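You operate a simulated robot arm through the tools that you are given. There is no shell and no other tool. Be economical: measure what you need, move in short steps, check, and stop when the job is done.

You are at the controls of a simulated robot arm. One attempt, no reset.

JOB
Vent the tester, then unclamp the orange fitting and clear the grey post.
Fine: the fitting goes on the long grey mat, its ring on the white mat; leave the vent open.

Only the result counts: the job must be done as asked and must still hold three seconds after the hand-in. Knocking over, shifting, dropping, spilling or breaking anything else fails it.

ROBOT AND FRAMES
A 7-joint arm with a two-finger parallel gripper, fixed in place. Base frame: the origin is at the foot of the arm, x ahead of it, y to its left, z up; the work surface is at about z = 0. Units: m, degrees, N and s.
With the tool pointing down near the work surface it reaches from about 0.22 to 0.58 m from the base axis. Its first joint turns from -66.0 to 66.0 degrees. Payload 2.5 kg.
The TCP is the grasp point between the finger pads, 0.023 m short of the fingertips. In the tool frame z runs along the fingers and y along their closing line. Largest opening 0.094 m; finger width 0.038, thickness 0.01; the body of the gripper, 0.054 by 0.096 m, starts 0.039 m behind the TCP.
Orientation is that of the tool frame in the base frame, as a unit quaternion [w, x, y, z]. With the fingers straight down and closing along the base's y, the tool's x points along the base's -x, its y along +y and its z along -z.

CONTROLS
- The arm moves only by the tool servo_tool. Its arguments are lists of equal length, an entry for each row: "turn": the turn, a rotation vector about the tool's x, y, z in units of 90 degrees (1.0 is 90 degrees), a list of three; "slide": the shift along the tool's x, y, z in units of 100 mm (1.0 is 100 mm), a list of three; "gripper": the closure, from 0 (fully open) to 1 (shut). In form: {"turn": [[ax, ay, az], ...], "slide": [[dx, dy, dz], ...], "gripper": [gripper, ...]}. A call has 1 to 12 rows; each row is the pose to reach, as a shift and turn from the pose commanded when the call began, along the tool's axes at that moment. A call with a number of a shift or a turn outside -1 to 1 is refused whole. Rows are played at 5 a second. More than 0.05 m and 8.6 degrees between two rows, or a gripper value outside its range, and nothing of the call is played. A pose out of reach is approached as far as the arm can. The call stops where the force on the tool passes 70 N (or 10 N more than at its start, if that is more) or the arm is blocked; 0.2 s more then pass. The fingers move at their own pace (about 0.108 m/s each) and stop on an object; they squeeze with about 21 N. The grip force told is the motor's: it shows also when the fingers shut on nothing. Time passes only in rows, and 0.2 s behind the last, so rows that repeat a pose let the fingers close. The reply holds the time, the measured pose of the TCP, the force on the tool along the base axes, the opening and the grip force, in the units named above and with some noise, with the torque about the TCP (base axes, N m) and any sound that the robot's microphone picked up, and new pictures: "show" is both (left out), scene, wrist or none.
- Cameras (640 x 400 px; columns grow to the right, rows downward): "scene" is fixed at [0.1184, -0.4037, 0.5573]; the picture's right is [0.84, -0.54, 0.00], its down [-0.25, -0.38, -0.89] and it looks along [0.49, 0.75, -0.45] (base axes); focal length 292 px, centre (320, 200). "wrist" rides on the gripper at [0.086, 0.016, -0.075] in the tool frame; the picture's right is [-0.18, 0.98, 0.00], its down [-0.58, -0.11, -0.81] and it looks along [-0.79, -0.15, 0.59] (tool axes); focal length 243 px, centre (320, 200). There is no depth. A picture from a camera that has moved, and an enlarged one, comes with that camera's place and axes in the base frame and with its lens.
- close_up(camera, box): a new picture of the part [left, top, right, bottom] of that camera's present view, enlarged. No time passes.
- finish_job(): hands the job in; it is judged then, once.

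Go step by step. Nothing tells you positions but the pictures and the camera data: compare them with the known pose of the tool, close in by small moves and look again before you grip or let go. The budget is 120 turns and 200 pictures, counting those below and the enlarged ones. Unless the task says otherwise, let go and move clear before handing in, and close with one line.

The tools are called after "Emit:" as a command line: name --argument value ..., lists and objects as JSON in quotes. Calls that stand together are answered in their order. servo_tool: Moves the arm, as the interface text tells. Its arguments: {"type":"object","properties":{"turn":{"type":"array"},"slide":{"type":"array"},"gripper":{"type":"array"},"show":{"type":"string","enum":["both","scene","wrist","none"]}},"required":["turn","slide","gripper"]} The other tools are called the same way: close_up (camera, box) takes an enlarged picture of a part of a camera's view; finish_job () hands the job in.

At the start:

```text
time_s: 0.0
tcp_pos: [0.3975, 0.0316, 0.3716]
tool_rot: [0.0, 0.0, 1.0, 0.001]
contact_force: [0.3, -0.5, 0.3]
wrist_torque: [-0.01, 0.03, 0.01]
width: 0.0941
finger_force: 0.0
```

scene: 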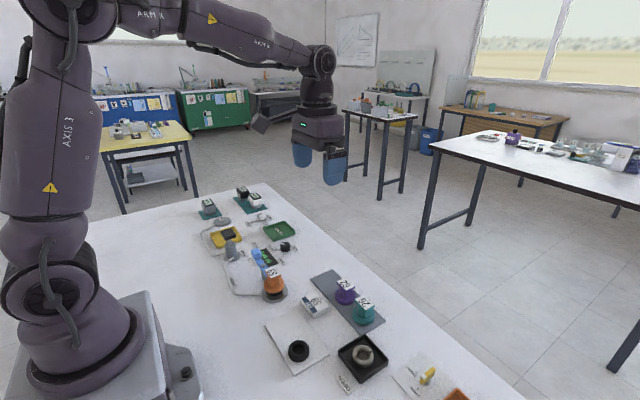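
wrist: 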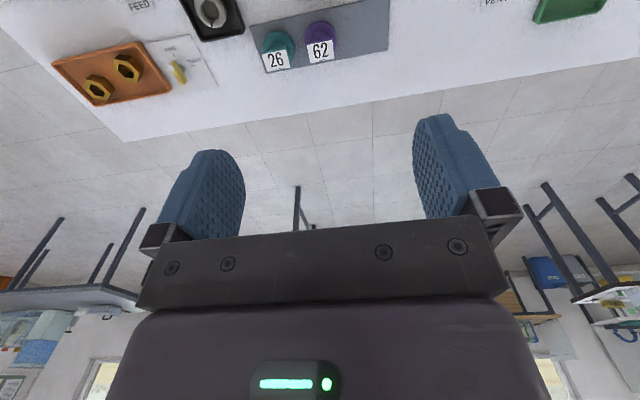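

I see a table with a tester, an orange fitting on a post, mats and trays. I'll enlarge the pictures to understand the parts.

Emit:
close_up --camera "scene" --box '[180, 180, 320, 310]'

Emit:
close_up --camera "scene" --box '[250, 260, 490, 400]'

```text
3.08 times, centred on (250, 245) of scene
camera zoom: at [0.1184, -0.4037, 0.5573], right [0.84, -0.54, 0.0], down [-0.25, -0.38, -0.89], along [0.49, 0.75, -0.45], focal length 900 px, centre (535, 62)
```

zoom: 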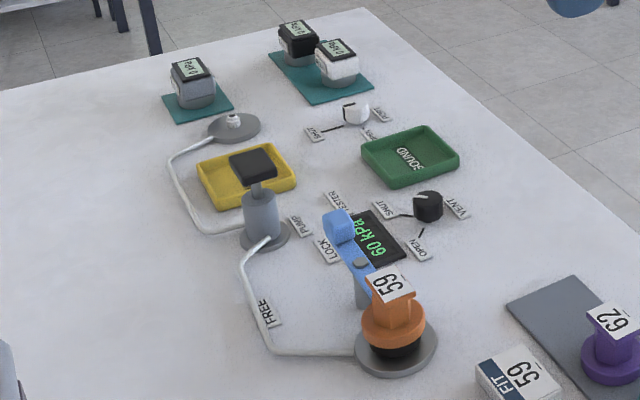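

```text
2.67 times, centred on (370, 330) of scene
camera zoom: at [0.1184, -0.4037, 0.5573], right [0.84, -0.54, 0.0], down [-0.25, -0.38, -0.89], along [0.49, 0.75, -0.45], focal length 780 px, centre (187, -147)
```

zoom: 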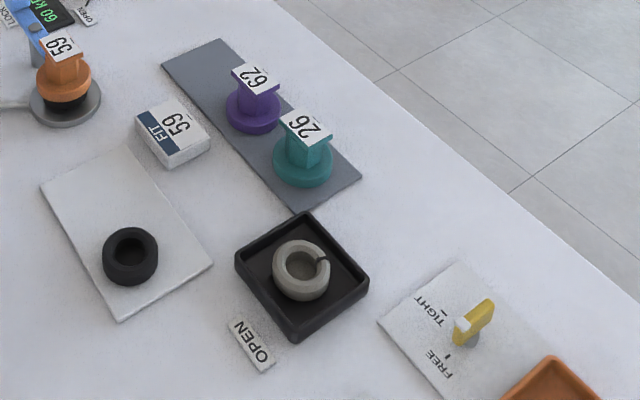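

The tester has a lever (LOCK/FREE), a vent knob (SHUT/OPEN) and a gauge at 60 kPa; the orange fitting 59 sits on a black ring on the grey post. I'll move back and to the left for a wrist view.

Emit:
servo_tool --turn '[[0, 0, 0], [0, 0, 0], [0, 0, 0], [0, 0, 0]]' --slide '[[0.3, 0.3, 0], [0.6, 0.6, 0], [0.9, 0.9, 0], [1, 1, 0]]' --gripper '[0, 0, 0, 0]'

```text
time_s: 1.0
tcp_pos: [0.2952, 0.1329, 0.372]
tool_rot: [0.0, 0.0, 1.0, 0.0]
contact_force: [-0.2, -0.3, -0.9]
wrist_torque: [-0.05, -0.03, 0.02]
width: 0.0939
finger_force: 0.0
camera wrist: at [0.2089, 0.1505, 0.4459], right [0.18, 0.98, 0.0], down [0.58, -0.11, 0.81], along [0.79, -0.15, -0.59], focal length 243 px, centre (320, 200)
```

scene: 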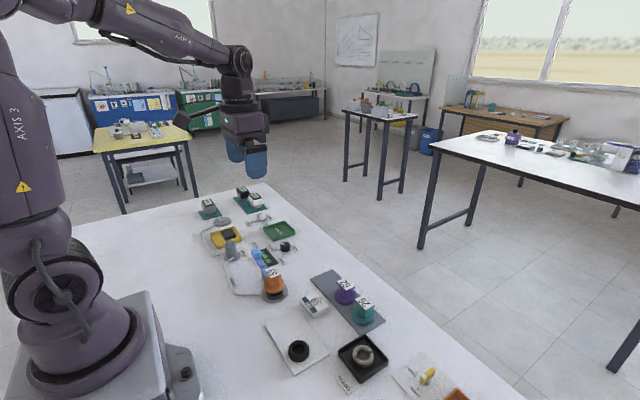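
wrist: 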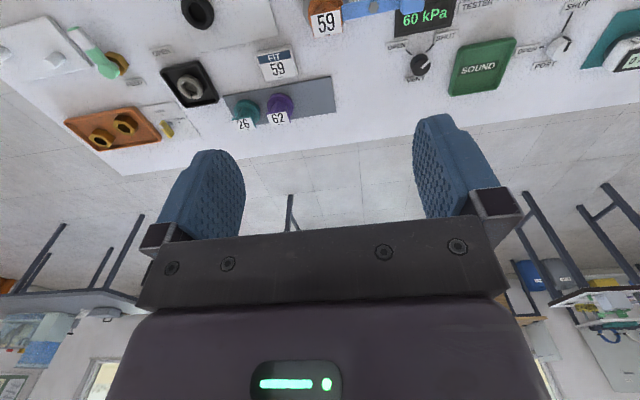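

Now I tilt the tool so the wrist camera looks further down at the table.

Emit:
servo_tool --turn '[[0, 0.09, 0], [0, 0.18, 0], [0, 0.27, 0], [0, 0.36, 0], [0, 0.36, 0]]' --slide '[[0, 0.2, 0], [0, 0.4, 0], [0, 0.4, 0], [0, 0.4, 0], [0, 0.4, 0]]' --gripper '[0, 0, 0, 0, 0]' --show "wrist"

```text
time_s: 2.2
tcp_pos: [0.2968, 0.1718, 0.3728]
tool_rot: [-0.28, -0.001, 0.96, -0.001]
contact_force: [0.4, 0.2, -0.1]
wrist_torque: [-0.02, 0.0, 0.03]
width: 0.0939
finger_force: 0.1
camera wrist: at [0.263, 0.1902, 0.4806], right [0.15, 0.98, -0.1], down [0.92, -0.11, 0.37], along [0.35, -0.15, -0.92], focal length 243 px, centre (320, 200)
```

wrist: 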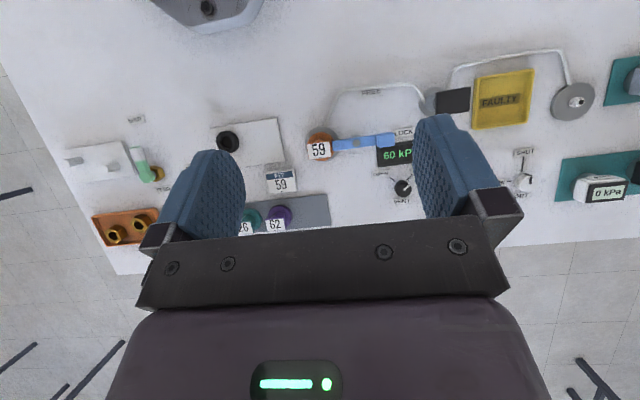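

Emit:
close_up --camera "wrist" --box '[290, 70, 430, 220]'

Emit:
close_up --camera "wrist" --box '[190, 90, 340, 240]'

Emit:
close_up --camera "wrist" --box '[420, 40, 640, 220]'

```text
2.67 times, centred on (360, 145) of wrist
camera zoom: at [0.263, 0.1902, 0.4806], right [0.15, 0.98, -0.1], down [0.92, -0.11, 0.37], along [0.35, -0.15, -0.92], focal length 647 px, centre (213, 347)
```

zoom: 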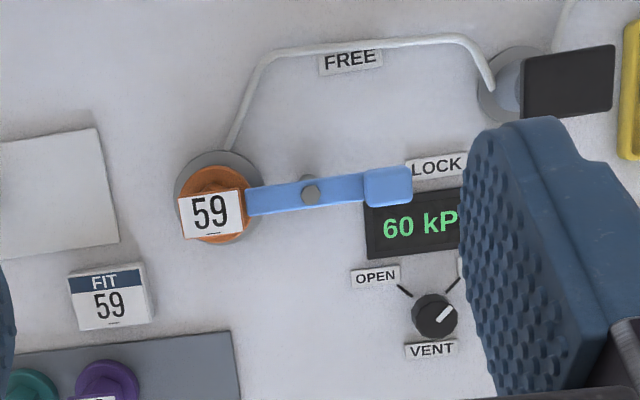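

```text
2.67 times, centred on (265, 165) of wrist
camera zoom: at [0.263, 0.1902, 0.4806], right [0.15, 0.98, -0.1], down [0.92, -0.11, 0.37], along [0.35, -0.15, -0.92], focal length 647 px, centre (467, 293)
```

zoom: 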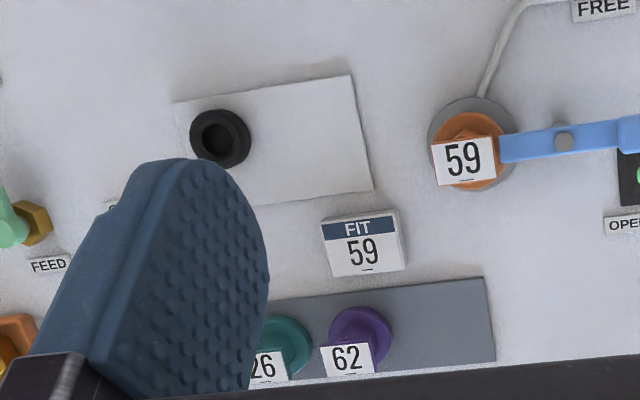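

```text
2.22 times, centred on (530, 130) of wrist
camera zoom: at [0.263, 0.1902, 0.4806], right [0.15, 0.98, -0.1], down [0.92, -0.11, 0.37], along [0.35, -0.15, -0.92], focal length 539 px, centre (-147, 356)
```

zoom: 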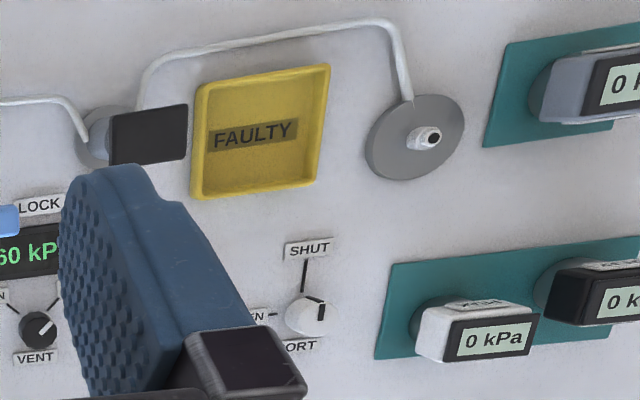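

Knob "VENT" is at about (0.433, 0.280), its pointer on SHUT, with OPEN a +z turn away. The lever pivots at (0.327, 0.200), the handle at (0.33, 0.248). I straighten the tool and go over the vent knob first.

Emit:
servo_tool --turn '[[0, -0.09, 0], [0, -0.18, 0], [0, -0.27, 0], [0, -0.36, 0], [0, -0.36, 0]]' --slide '[[0, 0.2, 0], [0, 0.5, 0], [0, 0.8, 0], [0, 1, 0], [0, 1, 0]]' --gripper '[0, 0, 0, 0, 0]' --show "none"

Emit:
servo_tool --turn '[[0, 0, 0], [0, 0, 0], [0, 0, 0], [0, 0, 0]]' --slide '[[-0.25, 0, 0.25], [-0.5, 0.08, 0.5], [-0.75, 0.08, 0.75], [-1, 0.08, 1]]' --gripper '[0, 0, 0, 0]' --show "wrist"

```text
time_s: 3.4
tcp_pos: [0.2962, 0.2728, 0.3707]
tool_rot: [0.001, 0.001, 1.0, 0.0]
contact_force: [0.4, -0.4, 0.9]
wrist_torque: [-0.02, 0.02, 0.0]
width: 0.094
finger_force: 0.1
```

```text
time_s: 4.4
tcp_pos: [0.3982, 0.2792, 0.2726]
tool_rot: [0.001, 0.0, 1.0, 0.0]
contact_force: [-0.5, -0.5, 0.6]
wrist_torque: [0.01, 0.03, -0.03]
width: 0.0937
finger_force: 0.1
camera wrist: at [0.3108, 0.2977, 0.3464], right [0.18, 0.98, 0.0], down [0.58, -0.11, 0.81], along [0.79, -0.15, -0.59], focal length 243 px, centre (320, 200)
```

wrist: 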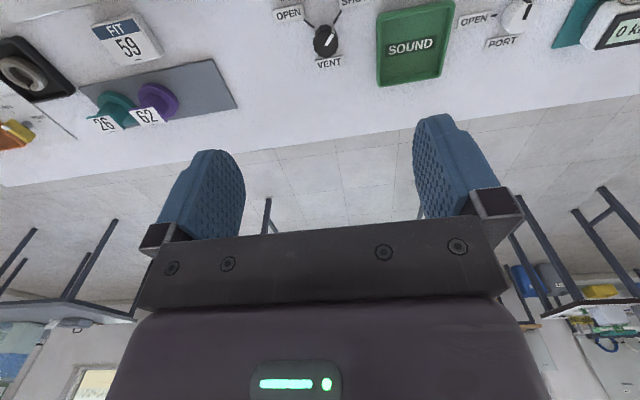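

Emit:
close_up --camera "wrist" --box '[260, 0, 400, 90]'

Emit:
close_up --camera "scene" --box '[240, 220, 310, 270]'

```text
4.44 times, centred on (330, 45) of wrist
camera zoom: at [0.3108, 0.2977, 0.3464], right [0.18, 0.98, 0.0], down [0.58, -0.11, 0.81], along [0.79, -0.15, -0.59], focal length 1078 px, centre (276, 889)
```

zoom: 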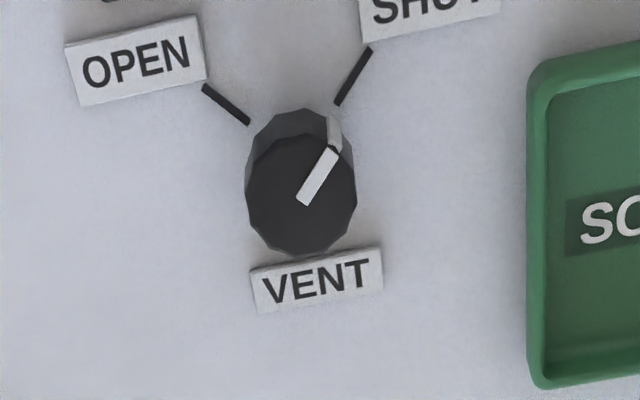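

```text
8.00 times, centred on (275, 245) of scene
camera zoom: at [0.1184, -0.4037, 0.5573], right [0.84, -0.54, 0.0], down [-0.25, -0.38, -0.89], along [0.49, 0.75, -0.45], focal length 2339 px, centre (680, -160)
```

zoom: 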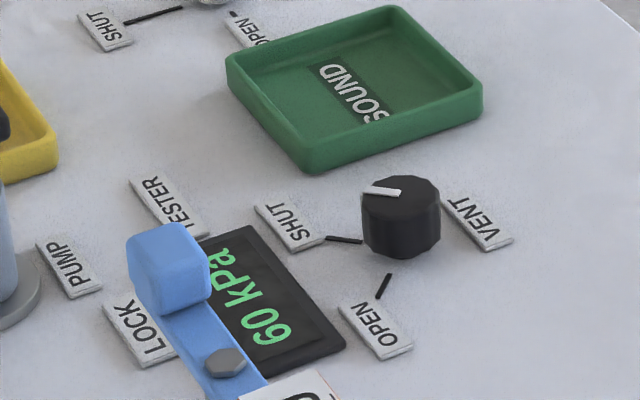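

Knob centre is (0.434, 0.281), top z ≈ 0.026, and SHUT to OPEN is +90° about base z. I pre-rotate by −45° and descend partway.

Emit:
servo_tool --turn '[[0, 0, 0.09], [0, 0, 0.18], [0, 0, 0.27], [0, 0, 0.36], [0, 0, 0.45], [0, 0, 0.5], [0, 0, 0.5]]' --slide '[[-0.1, 0, 0.2], [-0.2, 0, 0.4], [-0.3, 0.0, 0.6], [-0.358, 0.018, 0.8], [-0.358, 0.018, 1], [-0.358, 0.018, 1], [-0.358, 0.018, 1]]' --gripper '[0.3, 0.3, 0.3, 0.3, 0.3, 0.3, 0.3]' --show "none"

Emit:
servo_tool --turn '[[0, 0, 0], [0, 0, 0], [0, 0, 0]]' --slide '[[0, 0, 0.4], [0, 0, 0.8], [0, 0, 0.9]]' --gripper '[0.3, 0.3, 0.3]'

```text
time_s: 6.0
tcp_pos: [0.4323, 0.2825, 0.1712]
tool_rot: [0.0, 0.384, 0.923, 0.0]
contact_force: [-0.5, 0.6, 0.4]
wrist_torque: [0.02, -0.02, 0.0]
width: 0.0656
finger_force: 0.2
```

```text
time_s: 6.8
tcp_pos: [0.4312, 0.2802, 0.0816]
tool_rot: [0.0, 0.383, 0.924, 0.0]
contact_force: [-1.2, 0.5, -0.6]
wrist_torque: [0.02, 0.02, -0.01]
width: 0.0661
finger_force: 0.0
camera wrist: at [0.3817, 0.3566, 0.1558], right [0.82, 0.57, 0.0], down [0.33, -0.49, 0.81], along [0.46, -0.67, -0.59], focal length 243 px, centre (320, 200)
```

scene: 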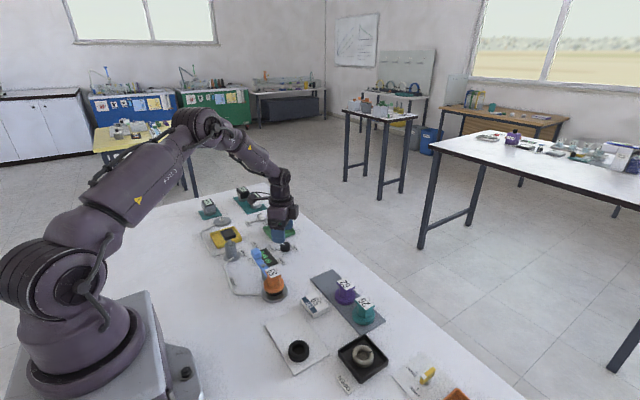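
wrist: 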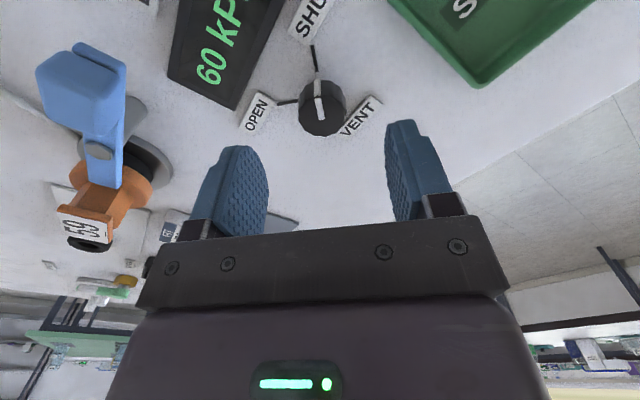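

The knob is centred under the fingers; I descend to z ≈ 0.033 and grip.

Emit:
servo_tool --turn '[[0, 0, 0], [0, 0, 0], [0, 0, 0]]' --slide '[[0, 0.01, 0.25], [0, 0.01, 0.49], [0, 0.01, 0.49]]' --gripper '[0.3, 0.3, 0.3]' --show "none"

Emit:
servo_tool --turn '[[0, 0, 0], [0, 0, 0], [0, 0, 0]]' --slide '[[0, 0, 0], [0, 0, 0], [0, 0, 0]]' --gripper '[1, 1, 1]' --show "wrist"

```text
time_s: 7.6
tcp_pos: [0.4333, 0.2825, 0.0321]
tool_rot: [0.0, 0.382, 0.924, 0.0]
contact_force: [-0.5, 0.6, -0.9]
wrist_torque: [-0.01, 0.01, -0.01]
width: 0.0659
finger_force: 0.0
```

```text
time_s: 8.4
tcp_pos: [0.4334, 0.2826, 0.0321]
tool_rot: [0.0, 0.383, 0.924, -0.001]
contact_force: [-9.3, -6.7, 5.2]
wrist_torque: [0.34, -0.4, -0.06]
width: 0.0297
finger_force: 44.1
camera wrist: at [0.3828, 0.3567, 0.1064], right [0.82, 0.57, 0.0], down [0.34, -0.49, 0.81], along [0.45, -0.67, -0.59], focal length 243 px, centre (320, 200)
```

wrist: 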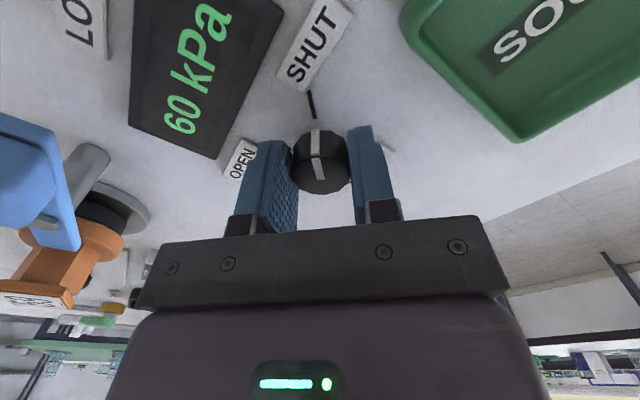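

Knob is gripped (0.030 m). Now the +90° base-z turn toward OPEN.

Emit:
servo_tool --turn '[[0, 0, -0.09], [0, 0, -0.18], [0, 0, -0.27], [0, 0, -0.36], [0, 0, -0.45], [0, 0, -0.54], [0, 0, -0.63], [0, 0, -0.72], [0, 0, -0.81], [0, 0, -0.9], [0, 0, -0.98], [0, 0, -1]]' --slide '[[0, -0.01, 0], [0, -0.01, 0], [0, -0.01, 0], [0, -0.01, 0], [0, -0.01, 0], [0, -0.01, 0], [0, -0.01, 0], [0, -0.01, 0], [0, -0.01, 0], [0, -0.01, 0], [0, -0.01, 0], [0, -0.01, 0]]' --gripper '[1, 1, 1, 1, 1, 1, 1, 1, 1, 1, 1, 1]'

```text
time_s: 11.0
tcp_pos: [0.4328, 0.2786, 0.032]
tool_rot: [-0.004, -0.382, 0.924, -0.004]
contact_force: [-11.6, -35.4, 18.5]
wrist_torque: [-0.26, 0.27, -0.05]
width: 0.0295
finger_force: 44.9
camera wrist: at [0.3602, 0.2311, 0.1073], right [-0.56, 0.83, -0.01], down [0.49, 0.34, 0.8], along [0.66, 0.45, -0.6], focal length 243 px, centre (320, 200)
```

scene: 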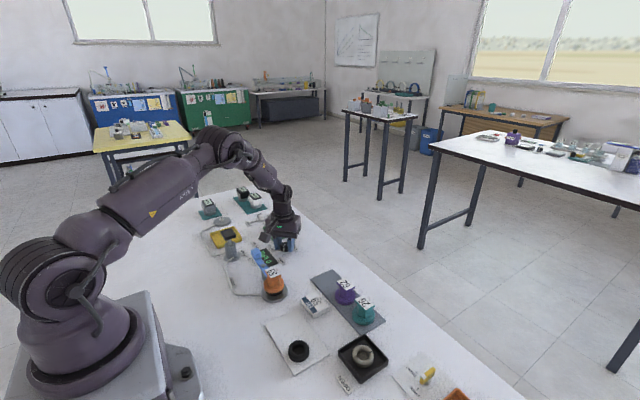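
wrist: 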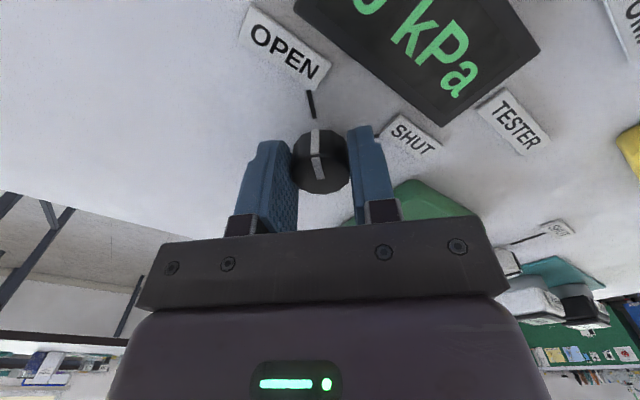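

The pointer is now on the OPEN tick and the gauge seems to read 0. I release gently and lift.

Emit:
servo_tool --turn '[[0, 0, 0], [0, 0, 0], [0, 0, 0]]' --slide '[[0, 0, 0], [0, 0, 0], [0, 0, 0]]' --gripper '[0.35, 0.35, 0.35]' --show "none"

Emit:
servo_tool --turn '[[0, 0, 0], [0, 0, 0], [0, 0, 0]]' --slide '[[0, 0, -0.3], [0, 0, -0.7], [0, 0, -1]]' --gripper '[0.35, 0.35, 0.35]' --show "wrist"

Emit:
close_up --camera "scene" --box '[220, 210, 310, 310]'

```text
time_s: 11.8
tcp_pos: [0.4308, 0.2824, 0.0332]
tool_rot: [0.001, -0.383, 0.924, 0.001]
contact_force: [-0.4, -0.4, -0.2]
wrist_torque: [-0.01, 0.01, 0.01]
width: 0.0611
finger_force: 0.1
```

```text
time_s: 12.6
tcp_pos: [0.4323, 0.2815, 0.1327]
tool_rot: [-0.001, -0.382, 0.924, 0.0]
contact_force: [0.9, -0.6, 0.2]
wrist_torque: [0.0, 0.01, -0.02]
width: 0.0612
finger_force: 0.2
camera wrist: at [0.36, 0.2341, 0.2074], right [-0.57, 0.82, 0.0], down [0.49, 0.33, 0.81], along [0.66, 0.46, -0.59], focal length 243 px, centre (320, 200)
```

wrist: 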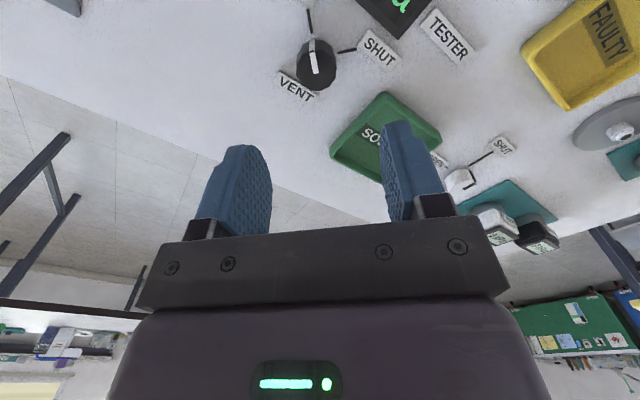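

```text
4.00 times, centred on (265, 260) of scene
camera zoom: at [0.1184, -0.4037, 0.5573], right [0.84, -0.54, 0.0], down [-0.25, -0.38, -0.89], along [0.49, 0.75, -0.45], focal length 1169 px, centre (540, -40)
```

zoom: 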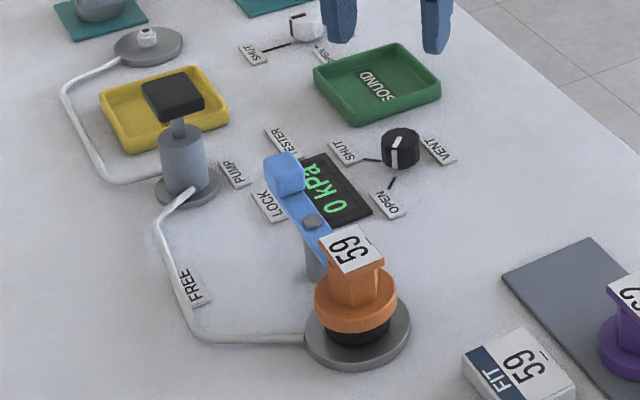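

Tester reads 0 kPa with the vent open. Next I go over the lever handle, turning the tool so its fingers close along x.

Emit:
servo_tool --turn '[[0, 0, 0.09], [0, 0, 0.18], [0, 0, 0.27], [0, 0, 0.36], [0, 0, 0.45], [0, 0, 0.54], [0, 0, 0.63], [0, 0, 0.72], [0, 0, 0.81], [0, 0, 0.9], [0, 0, 0.98], [0, 0, 1]]' --slide '[[0.1, 0.05, -0.1], [0.2, 0.1, -0.2], [0.3, 0.15, -0.2], [0.4, 0.2, -0.2], [0.5, 0.25, -0.2], [0.6, 0.3, -0.2], [0.7, 0.35, -0.2], [0.8, 0.4, -0.2], [0.9, 0.45, -0.2], [0.955, 0.488, -0.2], [0.955, 0.488, -0.2], [0.955, 0.488, -0.2]]' --gripper '[0.3, 0.3, 0.3, 0.3, 0.3, 0.3, 0.3, 0.3, 0.3, 0.3, 0.3, 0.3]' --show "none"

Emit:
servo_tool --turn '[[0, 0, 0.09], [0, 0, 0.18], [0, 0, 0.27], [0, 0, 0.36], [0, 0, 0.45], [0, 0, 0.5], [0, 0, 0.5]]' --slide '[[0, 0, 0], [0, 0, 0], [0, 0, 0], [0, 0, 0], [0, 0, 0], [0, 0, 0], [0, 0, 0]]' --gripper '[0.3, 0.3, 0.3, 0.3, 0.3, 0.3, 0.3]'

```text
time_s: 15.2
tcp_pos: [0.3294, 0.2486, 0.151]
tool_rot: [0.0, 0.383, 0.924, 0.0]
contact_force: [-0.3, -0.9, -0.4]
wrist_torque: [-0.02, 0.01, 0.02]
width: 0.066
finger_force: 0.1
```

```text
time_s: 16.8
tcp_pos: [0.3307, 0.25, 0.1521]
tool_rot: [0.0, 0.708, 0.707, 0.0]
contact_force: [0.0, -0.2, 0.5]
wrist_torque: [0.0, 0.01, 0.03]
width: 0.0659
finger_force: 0.0
camera wrist: at [0.3463, 0.3372, 0.2267], right [0.98, -0.19, 0.0], down [-0.11, -0.58, 0.81], along [-0.15, -0.79, -0.59], focal length 243 px, centre (320, 200)
```

scene: 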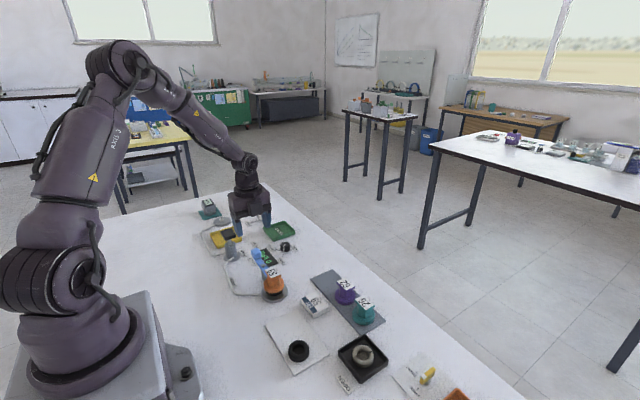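
wrist: 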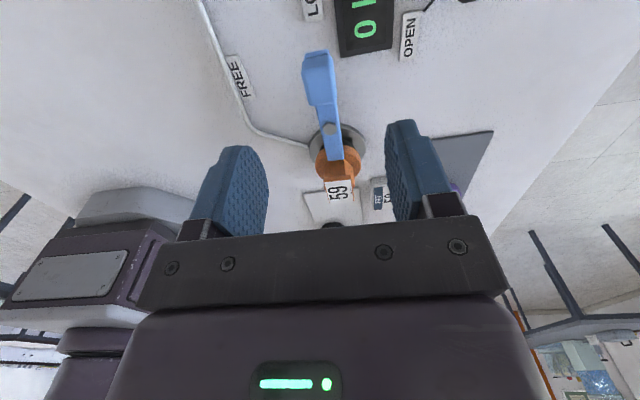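

Emit:
close_up --camera "wrist" --box '[270, 20, 400, 220]'

Emit:
close_up --camera "scene" --box '[235, 235, 300, 305]'

```text
2.00 times, centred on (335, 120) of wrist
camera zoom: at [0.3463, 0.3372, 0.2267], right [0.98, -0.19, 0.0], down [-0.11, -0.58, 0.81], along [-0.15, -0.79, -0.59], focal length 485 px, centre (290, 360)
```

zoom: 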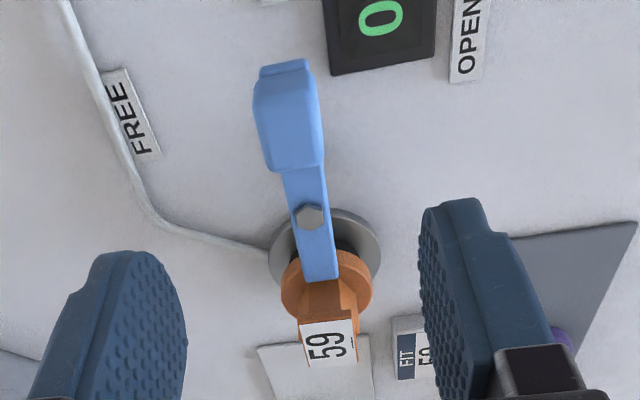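

```text
5.71 times, centred on (268, 270) of scene
camera zoom: at [0.1184, -0.4037, 0.5573], right [0.84, -0.54, 0.0], down [-0.25, -0.38, -0.89], along [0.49, 0.75, -0.45], focal length 1670 px, centre (620, -200)
```

zoom: 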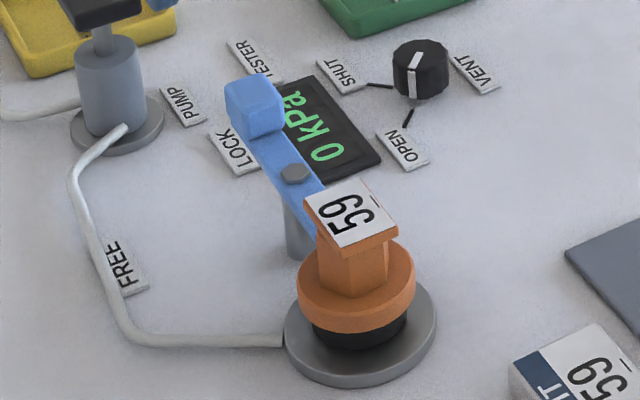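

Handle centre is about (0.331, 0.250), top z ≈ 0.065. I descend to z ≈ 0.057 around it.

Emit:
servo_tool --turn '[[0, 0, 0], [0, 0, 0], [0, 0, 0], [0, 0, 0]]' --slide '[[0, 0, 0.4], [0, 0, 0.7], [0, 0, 0.94], [0, 0, 0.94]]' --gripper '[0.3, 0.3, 0.3, 0.3]'

```text
time_s: 17.8
tcp_pos: [0.3316, 0.248, 0.0582]
tool_rot: [0.0, 0.708, 0.707, 0.0]
contact_force: [0.2, 0.6, 0.2]
wrist_torque: [0.02, 0.01, -0.02]
width: 0.0659
finger_force: 0.1
camera wrist: at [0.3465, 0.3367, 0.1325], right [0.98, -0.18, 0.0], down [-0.11, -0.58, 0.81], along [-0.15, -0.79, -0.59], focal length 243 px, centre (320, 200)
```

scene: 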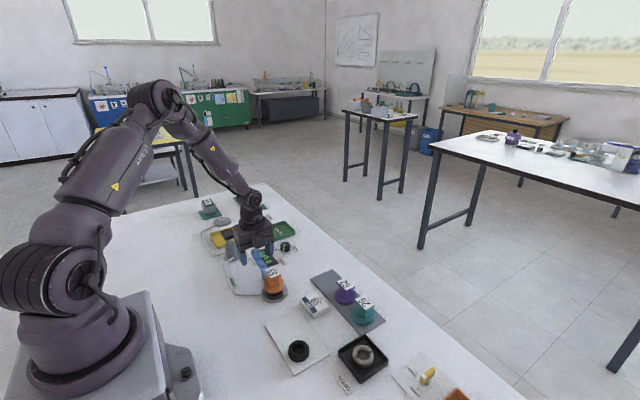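
wrist: 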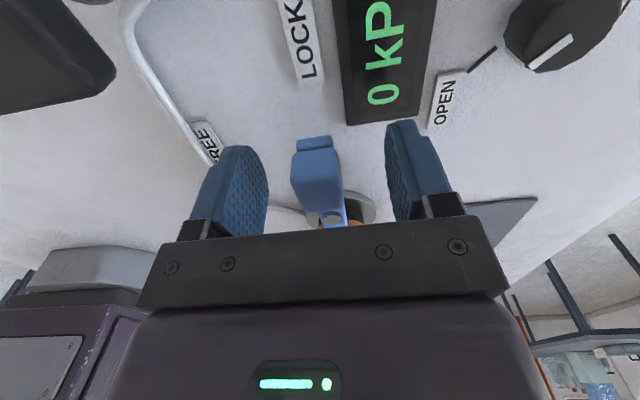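

Handle is centred between the fingers. I close on it, then swing it along the arc about the pivot (0.330, 0.202).

Emit:
servo_tool --turn '[[0, 0, 0], [0, 0, 0], [0, 0, 0]]' --slide '[[0, 0, 0], [0, 0, 0], [0, 0, 0]]' --gripper '[1, 1, 1]' --show "none"

Emit:
servo_tool --turn '[[0, 0, -0.089], [0, 0, -0.178], [0, 0, -0.267], [0, 0, -0.356]]' --slide '[[-0.003, -0.066, 0], [-0.015, -0.13, 0], [-0.037, -0.192, 0], [-0.066, -0.251, 0]]' --gripper '[1, 1, 1, 1]' --show "wrist"

```text
time_s: 18.6
tcp_pos: [0.3315, 0.2488, 0.058]
tool_rot: [0.0, 0.707, 0.707, -0.001]
contact_force: [-8.1, -0.9, 1.8]
wrist_torque: [0.11, -0.27, -0.27]
width: 0.0218
finger_force: 45.3
```

```text
time_s: 19.6
tcp_pos: [0.3036, 0.241, 0.0593]
tool_rot: [-0.001, 0.484, 0.875, -0.003]
contact_force: [-20.9, -7.7, 7.8]
wrist_torque: [-0.7, -0.86, -1.12]
width: 0.0218
finger_force: 45.1
camera wrist: at [0.2717, 0.3249, 0.1324], right [0.93, 0.37, -0.01], down [0.22, -0.55, 0.81], along [0.29, -0.75, -0.59], focal length 243 px, centre (320, 200)
```

wrist: 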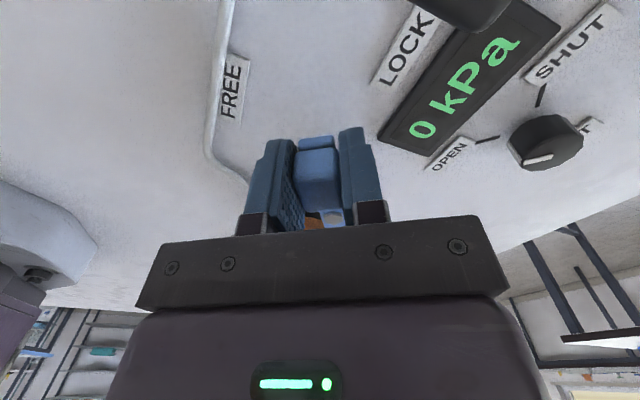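

The lever swings freely along the arc; I continue the second half toward FREE.

Emit:
servo_tool --turn '[[0, 0, -0.089], [0, 0, -0.178], [0, 0, -0.267], [0, 0, -0.356]]' --slide '[[-0.003, -0.066, 0], [-0.015, -0.13, 0], [-0.037, -0.192, 0], [-0.066, -0.251, 0]]' --gripper '[1, 1, 1, 1]'

Emit:
close_up --camera "scene" --box '[210, 220, 310, 310]'

```text
time_s: 20.6
tcp_pos: [0.2859, 0.22, 0.0577]
tool_rot: [-0.003, 0.225, 0.974, -0.003]
contact_force: [-23.4, -17.6, 14.2]
wrist_torque: [-0.04, -0.72, -1.33]
width: 0.0222
finger_force: 45.3
camera wrist: at [0.2152, 0.2758, 0.1327], right [0.6, 0.8, -0.01], down [0.48, -0.35, 0.8], along [0.64, -0.48, -0.59], focal length 243 px, centre (320, 200)
```

scene: 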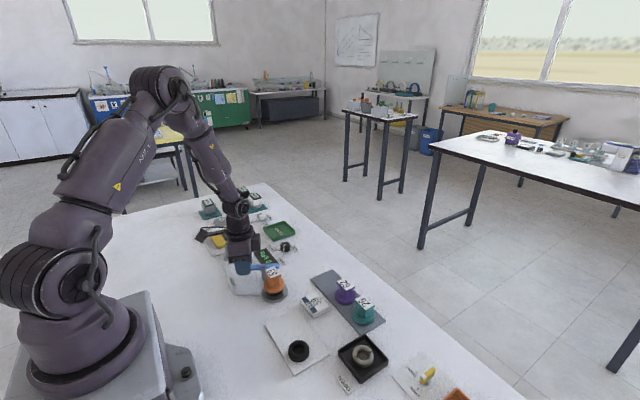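
wrist: 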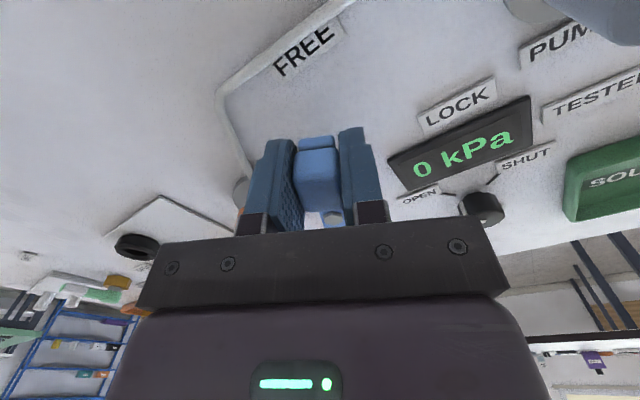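

```text
4.44 times, centred on (260, 265) of scene
camera zoom: at [0.1183, -0.4037, 0.5573], right [0.84, -0.54, 0.0], down [-0.25, -0.38, -0.89], along [0.49, 0.75, -0.45], focal length 1299 px, centre (587, -89)
```

zoom: 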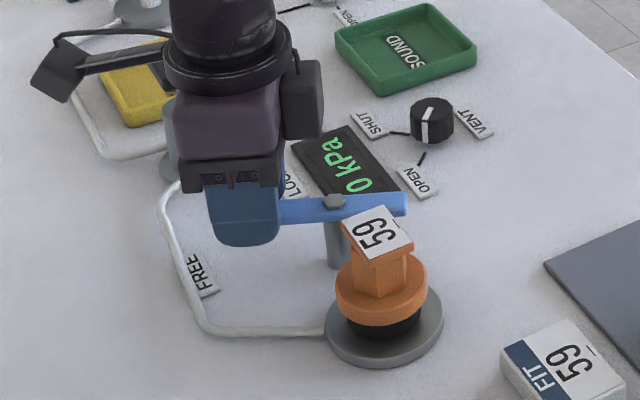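

The lever now points toward FREE; I nudge a few degrees more to feel for the stop.

Emit:
servo_tool --turn '[[0, 0, -0.044], [0, 0, -0.089]]' --slide '[[-0.001, -0.033, 0], [-0.003, -0.066, 0]]' --gripper '[1, 1, 1]' --show "none"

```text
refused: the lists must be of equal length
```

The row lists did not match, so I resend the nudge.

Emit:
servo_tool --turn '[[0, 0, -0.044], [0, 0, -0.089]]' --slide '[[-0.001, -0.033, 0], [-0.003, -0.066, 0]]' --gripper '[1, 1]' --show "none"

```text
time_s: 21.2
tcp_pos: [0.2836, 0.2143, 0.0579]
tool_rot: [-0.003, 0.156, 0.988, -0.003]
contact_force: [-19.6, -24.4, 26.3]
wrist_torque: [0.16, -0.27, -1.48]
width: 0.0223
finger_force: 44.8
```

Emit:
servo_tool --turn '[[0, 0, -0.044], [0, 0, -0.089]]' --slide '[[-0.001, -0.033, 0], [-0.003, -0.066, 0]]' --gripper '[1, 1]' --show "wrist"

Emit:
close_up --camera "scene" --box '[210, 220, 310, 310]'

```text
time_s: 21.8
tcp_pos: [0.2814, 0.2083, 0.0577]
tool_rot: [-0.003, 0.088, 0.996, -0.003]
contact_force: [-15.0, -28.5, 26.2]
wrist_torque: [0.15, -0.33, -1.55]
width: 0.0221
finger_force: 44.6
camera wrist: at [0.1993, 0.2418, 0.1327], right [0.35, 0.94, -0.01], down [0.56, -0.2, 0.8], along [0.75, -0.29, -0.59], focal length 243 px, centre (320, 200)
```

wrist: 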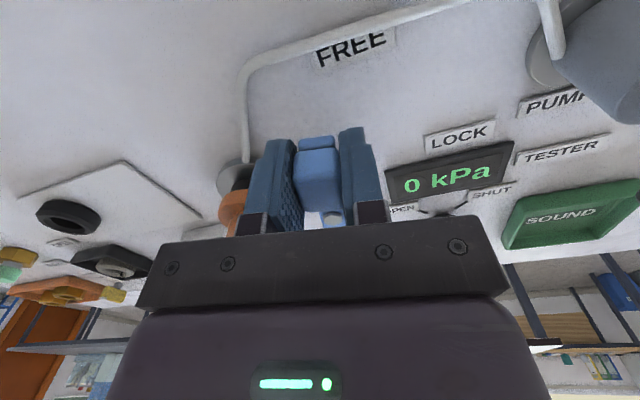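

```text
4.44 times, centred on (260, 265) of scene
camera zoom: at [0.1183, -0.4037, 0.5573], right [0.84, -0.54, 0.0], down [-0.25, -0.38, -0.89], along [0.49, 0.75, -0.45], focal length 1299 px, centre (587, -89)
```

zoom: 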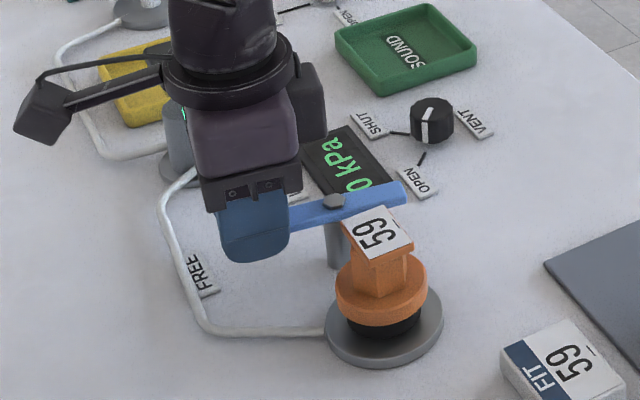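

Emit:
servo_tool --turn '[[0, 0, -0.044], [0, 0, -0.089], [0, 0, -0.12]]' --slide '[[-0.001, -0.033, 0], [-0.003, -0.066, 0], [-0.007, -0.09, 0]]' --gripper '[1, 1, 1]' --show "none"

```text
time_s: 22.6
tcp_pos: [0.2797, 0.2008, 0.0577]
tool_rot: [-0.003, -0.007, 1.0, -0.003]
contact_force: [-13.0, -30.8, 29.1]
wrist_torque: [0.21, -0.01, -1.5]
width: 0.0224
finger_force: 45.0
```

The lever is at 90° from LOCK; I release it and lift to look.

Emit:
servo_tool --turn '[[0, 0, 0], [0, 0, 0], [0, 0, 0]]' --slide '[[0, 0, 0], [0, 0, 0], [0, 0, 0]]' --gripper '[0.5, 0.35, 0.35]' --show "none"

Emit:
servo_tool --turn '[[0, 0, 0], [0, 0, 0], [0, 0, 0]]' --slide '[[0, 0, -0.3], [0.0, 0, -0.7], [0.3, 0, -1]]' --gripper '[0.35, 0.35, 0.35]' --show "wrist"

Emit:
close_up --camera "scene" --box '[210, 220, 310, 310]'

```text
time_s: 23.4
tcp_pos: [0.2829, 0.2021, 0.0579]
tool_rot: [0.0, -0.009, 1.0, 0.0]
contact_force: [0.1, 1.1, -0.4]
wrist_torque: [0.0, -0.04, -0.01]
width: 0.0609
finger_force: 0.2
```

```text
time_s: 24.2
tcp_pos: [0.2526, 0.2012, 0.1587]
tool_rot: [0.0, -0.008, 1.0, -0.001]
contact_force: [-0.6, 0.1, 0.2]
wrist_torque: [-0.01, 0.0, -0.02]
width: 0.0613
finger_force: 0.1
camera wrist: at [0.1654, 0.2182, 0.2331], right [0.17, 0.99, 0.0], down [0.58, -0.1, 0.81], along [0.79, -0.14, -0.59], focal length 243 px, centre (320, 200)
```

wrist: 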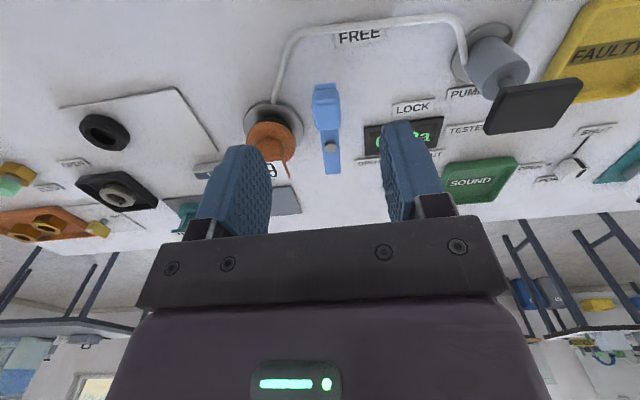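

```text
4.44 times, centred on (260, 265) of scene
camera zoom: at [0.1184, -0.4037, 0.5573], right [0.84, -0.54, 0.0], down [-0.25, -0.38, -0.89], along [0.49, 0.75, -0.45], focal length 1299 px, centre (587, -89)
```

zoom: 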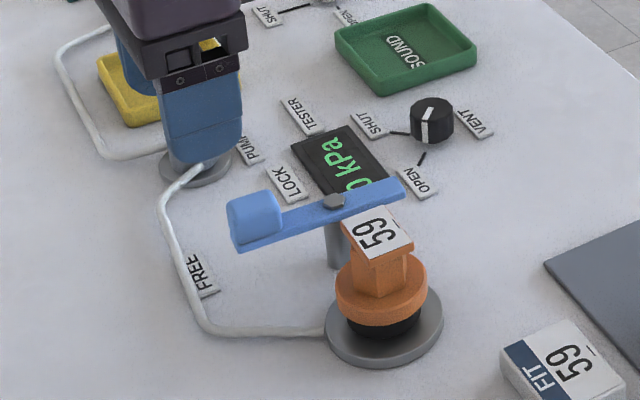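

The clamp is free and stays put. Now I line up for a look at the fitting.

Emit:
servo_tool --turn '[[0, 0, 0], [0, 0, 0]]' --slide '[[0, -0.35, 0], [0, -0.65, 0]]' --gripper '[0.1, 0.1]' --show "none"

Emit:
close_up --camera "wrist" --box '[240, 60, 400, 220]'

Emit:
close_up --camera "scene" --box '[245, 250, 305, 310]'

```text
time_s: 24.8
tcp_pos: [0.2536, 0.1371, 0.1586]
tool_rot: [0.0, -0.008, 1.0, 0.0]
contact_force: [0.0, 0.1, 0.0]
wrist_torque: [-0.03, 0.0, 0.02]
width: 0.0845
finger_force: 0.1
```

```text
2.50 times, centred on (320, 140) of wrist
camera zoom: at [0.1663, 0.1528, 0.2328], right [0.17, 0.99, 0.0], down [0.58, -0.1, 0.81], along [0.8, -0.13, -0.59], focal length 606 px, centre (320, 350)
```

zoom: 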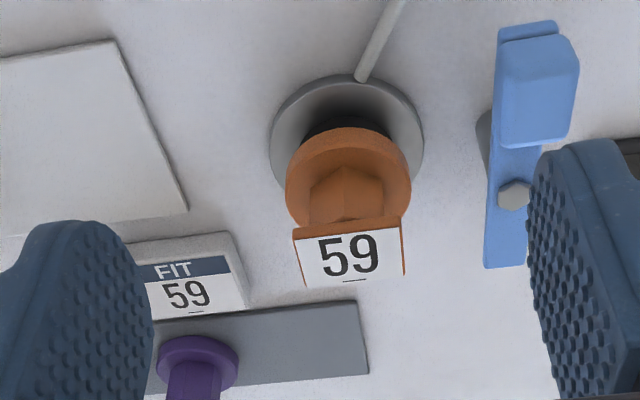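

```text
6.67 times, centred on (275, 280) of scene
camera zoom: at [0.1184, -0.4036, 0.5573], right [0.84, -0.54, 0.0], down [-0.25, -0.38, -0.89], along [0.49, 0.75, -0.45], focal length 1949 px, centre (620, -333)
```

zoom: 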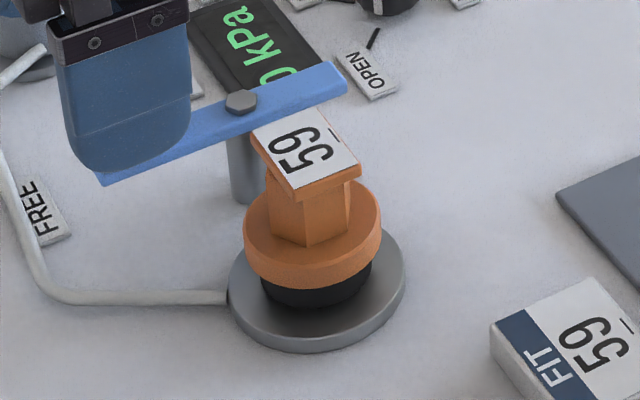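

The fitting's label plate (about 0.039 wide along y) is centred at (0.331, 0.138), top z ≈ 0.069. I'll grip the plate by its y sides, keeping the opening narrow to clear the lever.

Emit:
servo_tool --turn '[[0, 0, 0], [0, 0, 0], [0, 0, 0]]' --slide '[[-0.35, 0, 0], [-0.774, 0.01, 0.3], [-0.774, 0.01, 0.5]]' --gripper '[0.38, 0.38, 0.38]'

Emit:
close_up --camera "wrist" --box '[220, 60, 420, 220]'

```text
refused: row 2 steps farther than a row can; nothing moved
```

```text
2.50 times, centred on (320, 140) of wrist
camera zoom: at [0.1663, 0.1528, 0.2328], right [0.17, 0.99, 0.0], down [0.58, -0.1, 0.81], along [0.8, -0.13, -0.59], focal length 606 px, centre (320, 350)
```

zoom: 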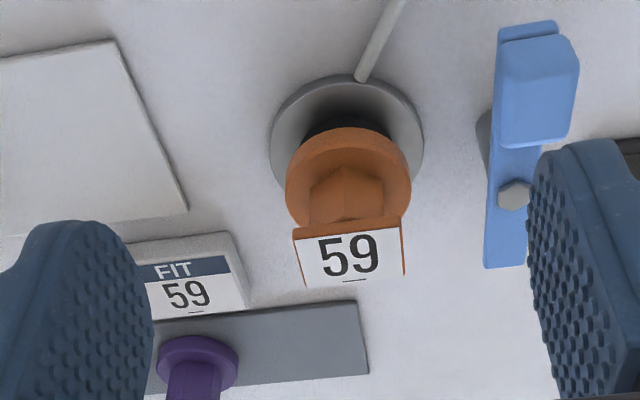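

Nothing moved as the step was too long, so I resend it in smaller steps.

Emit:
servo_tool --turn '[[0, 0, 0], [0, 0, 0], [0, 0, 0], [0, 0, 0]]' --slide '[[-0.35, 0, 0], [-0.774, 0.01, 0], [-0.774, 0.01, 0.3], [-0.774, 0.01, 0.5]]' --gripper '[0.38, 0.38, 0.38, 0.38]'

Emit:
close_up --camera "wrist" --box '[220, 60, 420, 220]'

```text
time_s: 25.8
tcp_pos: [0.3306, 0.1377, 0.1078]
tool_rot: [0.0, -0.009, 1.0, 0.0]
contact_force: [0.3, 0.4, -0.7]
wrist_torque: [0.01, 0.01, 0.01]
width: 0.0581
finger_force: 0.1
camera wrist: at [0.2438, 0.1547, 0.1825], right [0.17, 0.99, 0.0], down [0.58, -0.1, 0.81], along [0.79, -0.14, -0.59], focal length 243 px, centre (320, 200)
```

scene: 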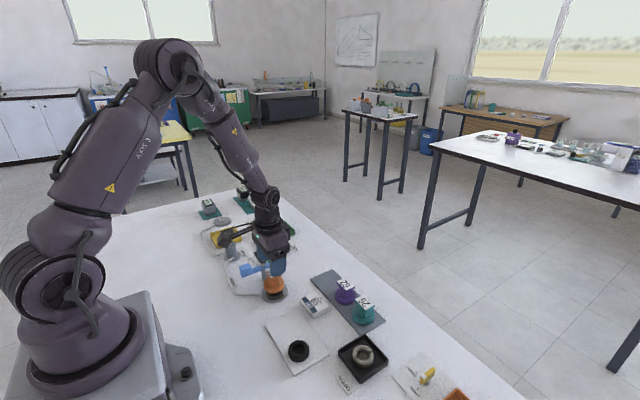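
wrist: 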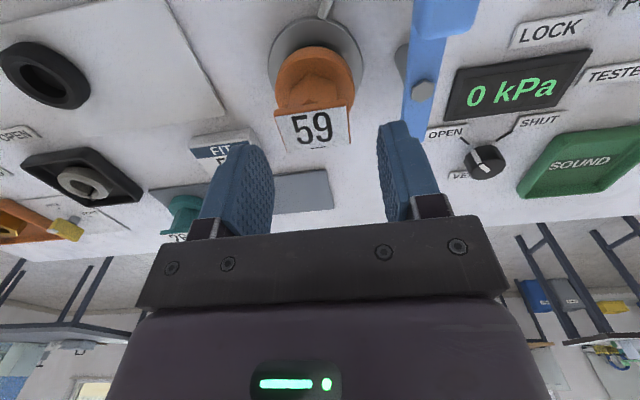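

```text
2.50 times, centred on (320, 140) of wrist
camera zoom: at [0.2438, 0.1547, 0.1825], right [0.17, 0.99, 0.0], down [0.58, -0.1, 0.81], along [0.79, -0.14, -0.59], focal length 606 px, centre (320, 350)
```

zoom: 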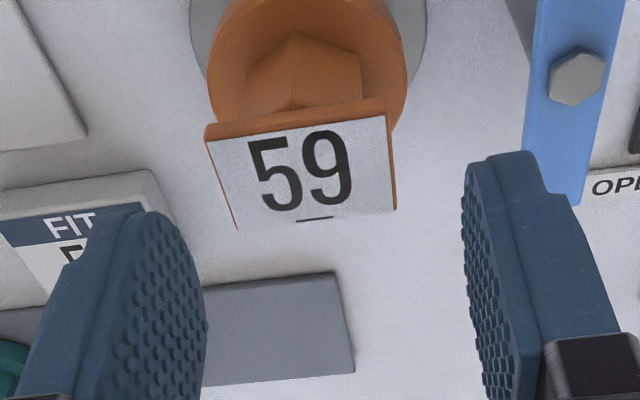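

The plate sits between the fingers; I descend to z ≈ 0.064 and close.

Emit:
servo_tool --turn '[[0, 0, 0], [0, 0, 0], [0, 0, 0]]' --slide '[[0.02, -0.01, 0.2], [0.02, -0.01, 0.44], [0.02, -0.01, 0.44]]' --gripper '[0.38, 0.38, 0.38]' --show "wrist"

Emit:
servo_tool --turn '[[0, 0, 0], [0, 0, 0], [0, 0, 0]]' --slide '[[0, 0, 0], [0, 0, 0], [0, 0, 0]]' --gripper '[1, 1, 1]' --show "wrist"

Emit:
close_up --camera "scene" --box '[240, 240, 310, 310]'

```text
time_s: 26.6
tcp_pos: [0.3285, 0.1373, 0.064]
tool_rot: [0.0, -0.009, 1.0, 0.0]
contact_force: [0.3, 0.6, 0.0]
wrist_torque: [-0.01, 0.0, -0.02]
width: 0.0582
finger_force: 0.0
camera wrist: at [0.2419, 0.1538, 0.1384], right [0.17, 0.99, 0.0], down [0.58, -0.1, 0.81], along [0.8, -0.14, -0.59], focal length 243 px, centre (320, 200)
```

wrist: 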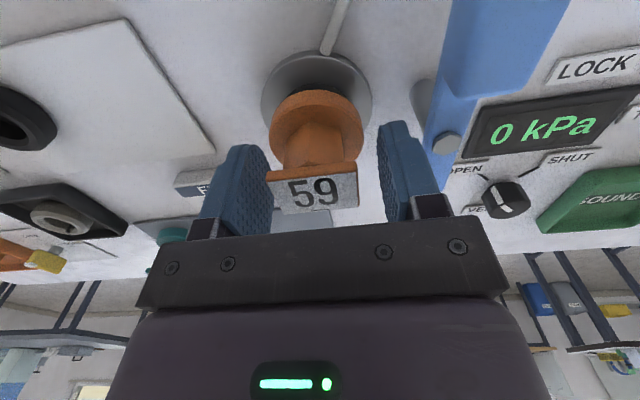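

```text
time_s: 27.4
tcp_pos: [0.3288, 0.1376, 0.0635]
tool_rot: [0.0, -0.008, 1.0, 0.0]
contact_force: [1.2, 0.2, -0.5]
wrist_torque: [0.01, 0.0, 0.0]
width: 0.0391
finger_force: 20.9
camera wrist: at [0.2417, 0.1537, 0.1387], right [0.17, 0.99, 0.0], down [0.58, -0.1, 0.81], along [0.79, -0.14, -0.59], focal length 243 px, centre (320, 200)
```

wrist: 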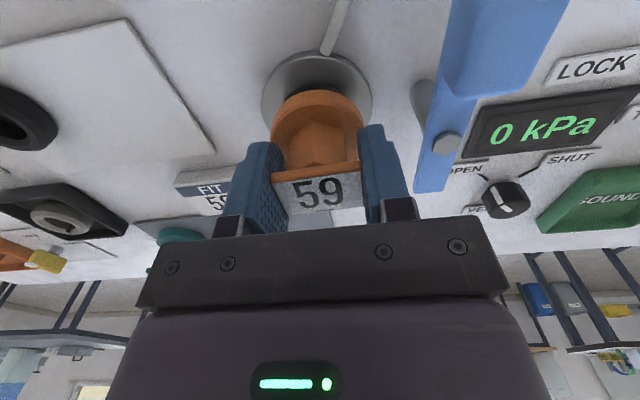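

```text
5.71 times, centred on (275, 275) of scene
camera zoom: at [0.1184, -0.4037, 0.5573], right [0.84, -0.54, 0.0], down [-0.25, -0.38, -0.89], along [0.49, 0.75, -0.45], focal length 1670 px, centre (577, -229)
```

zoom: 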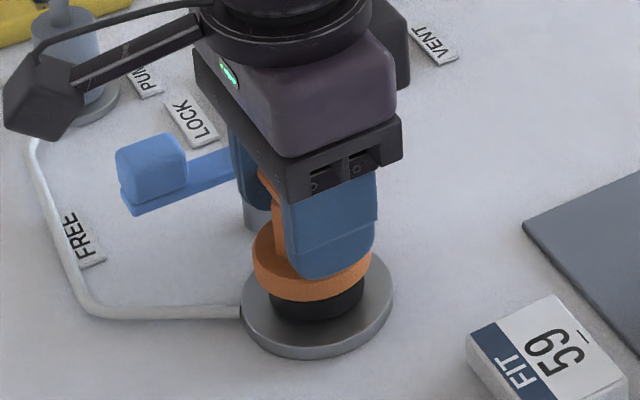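

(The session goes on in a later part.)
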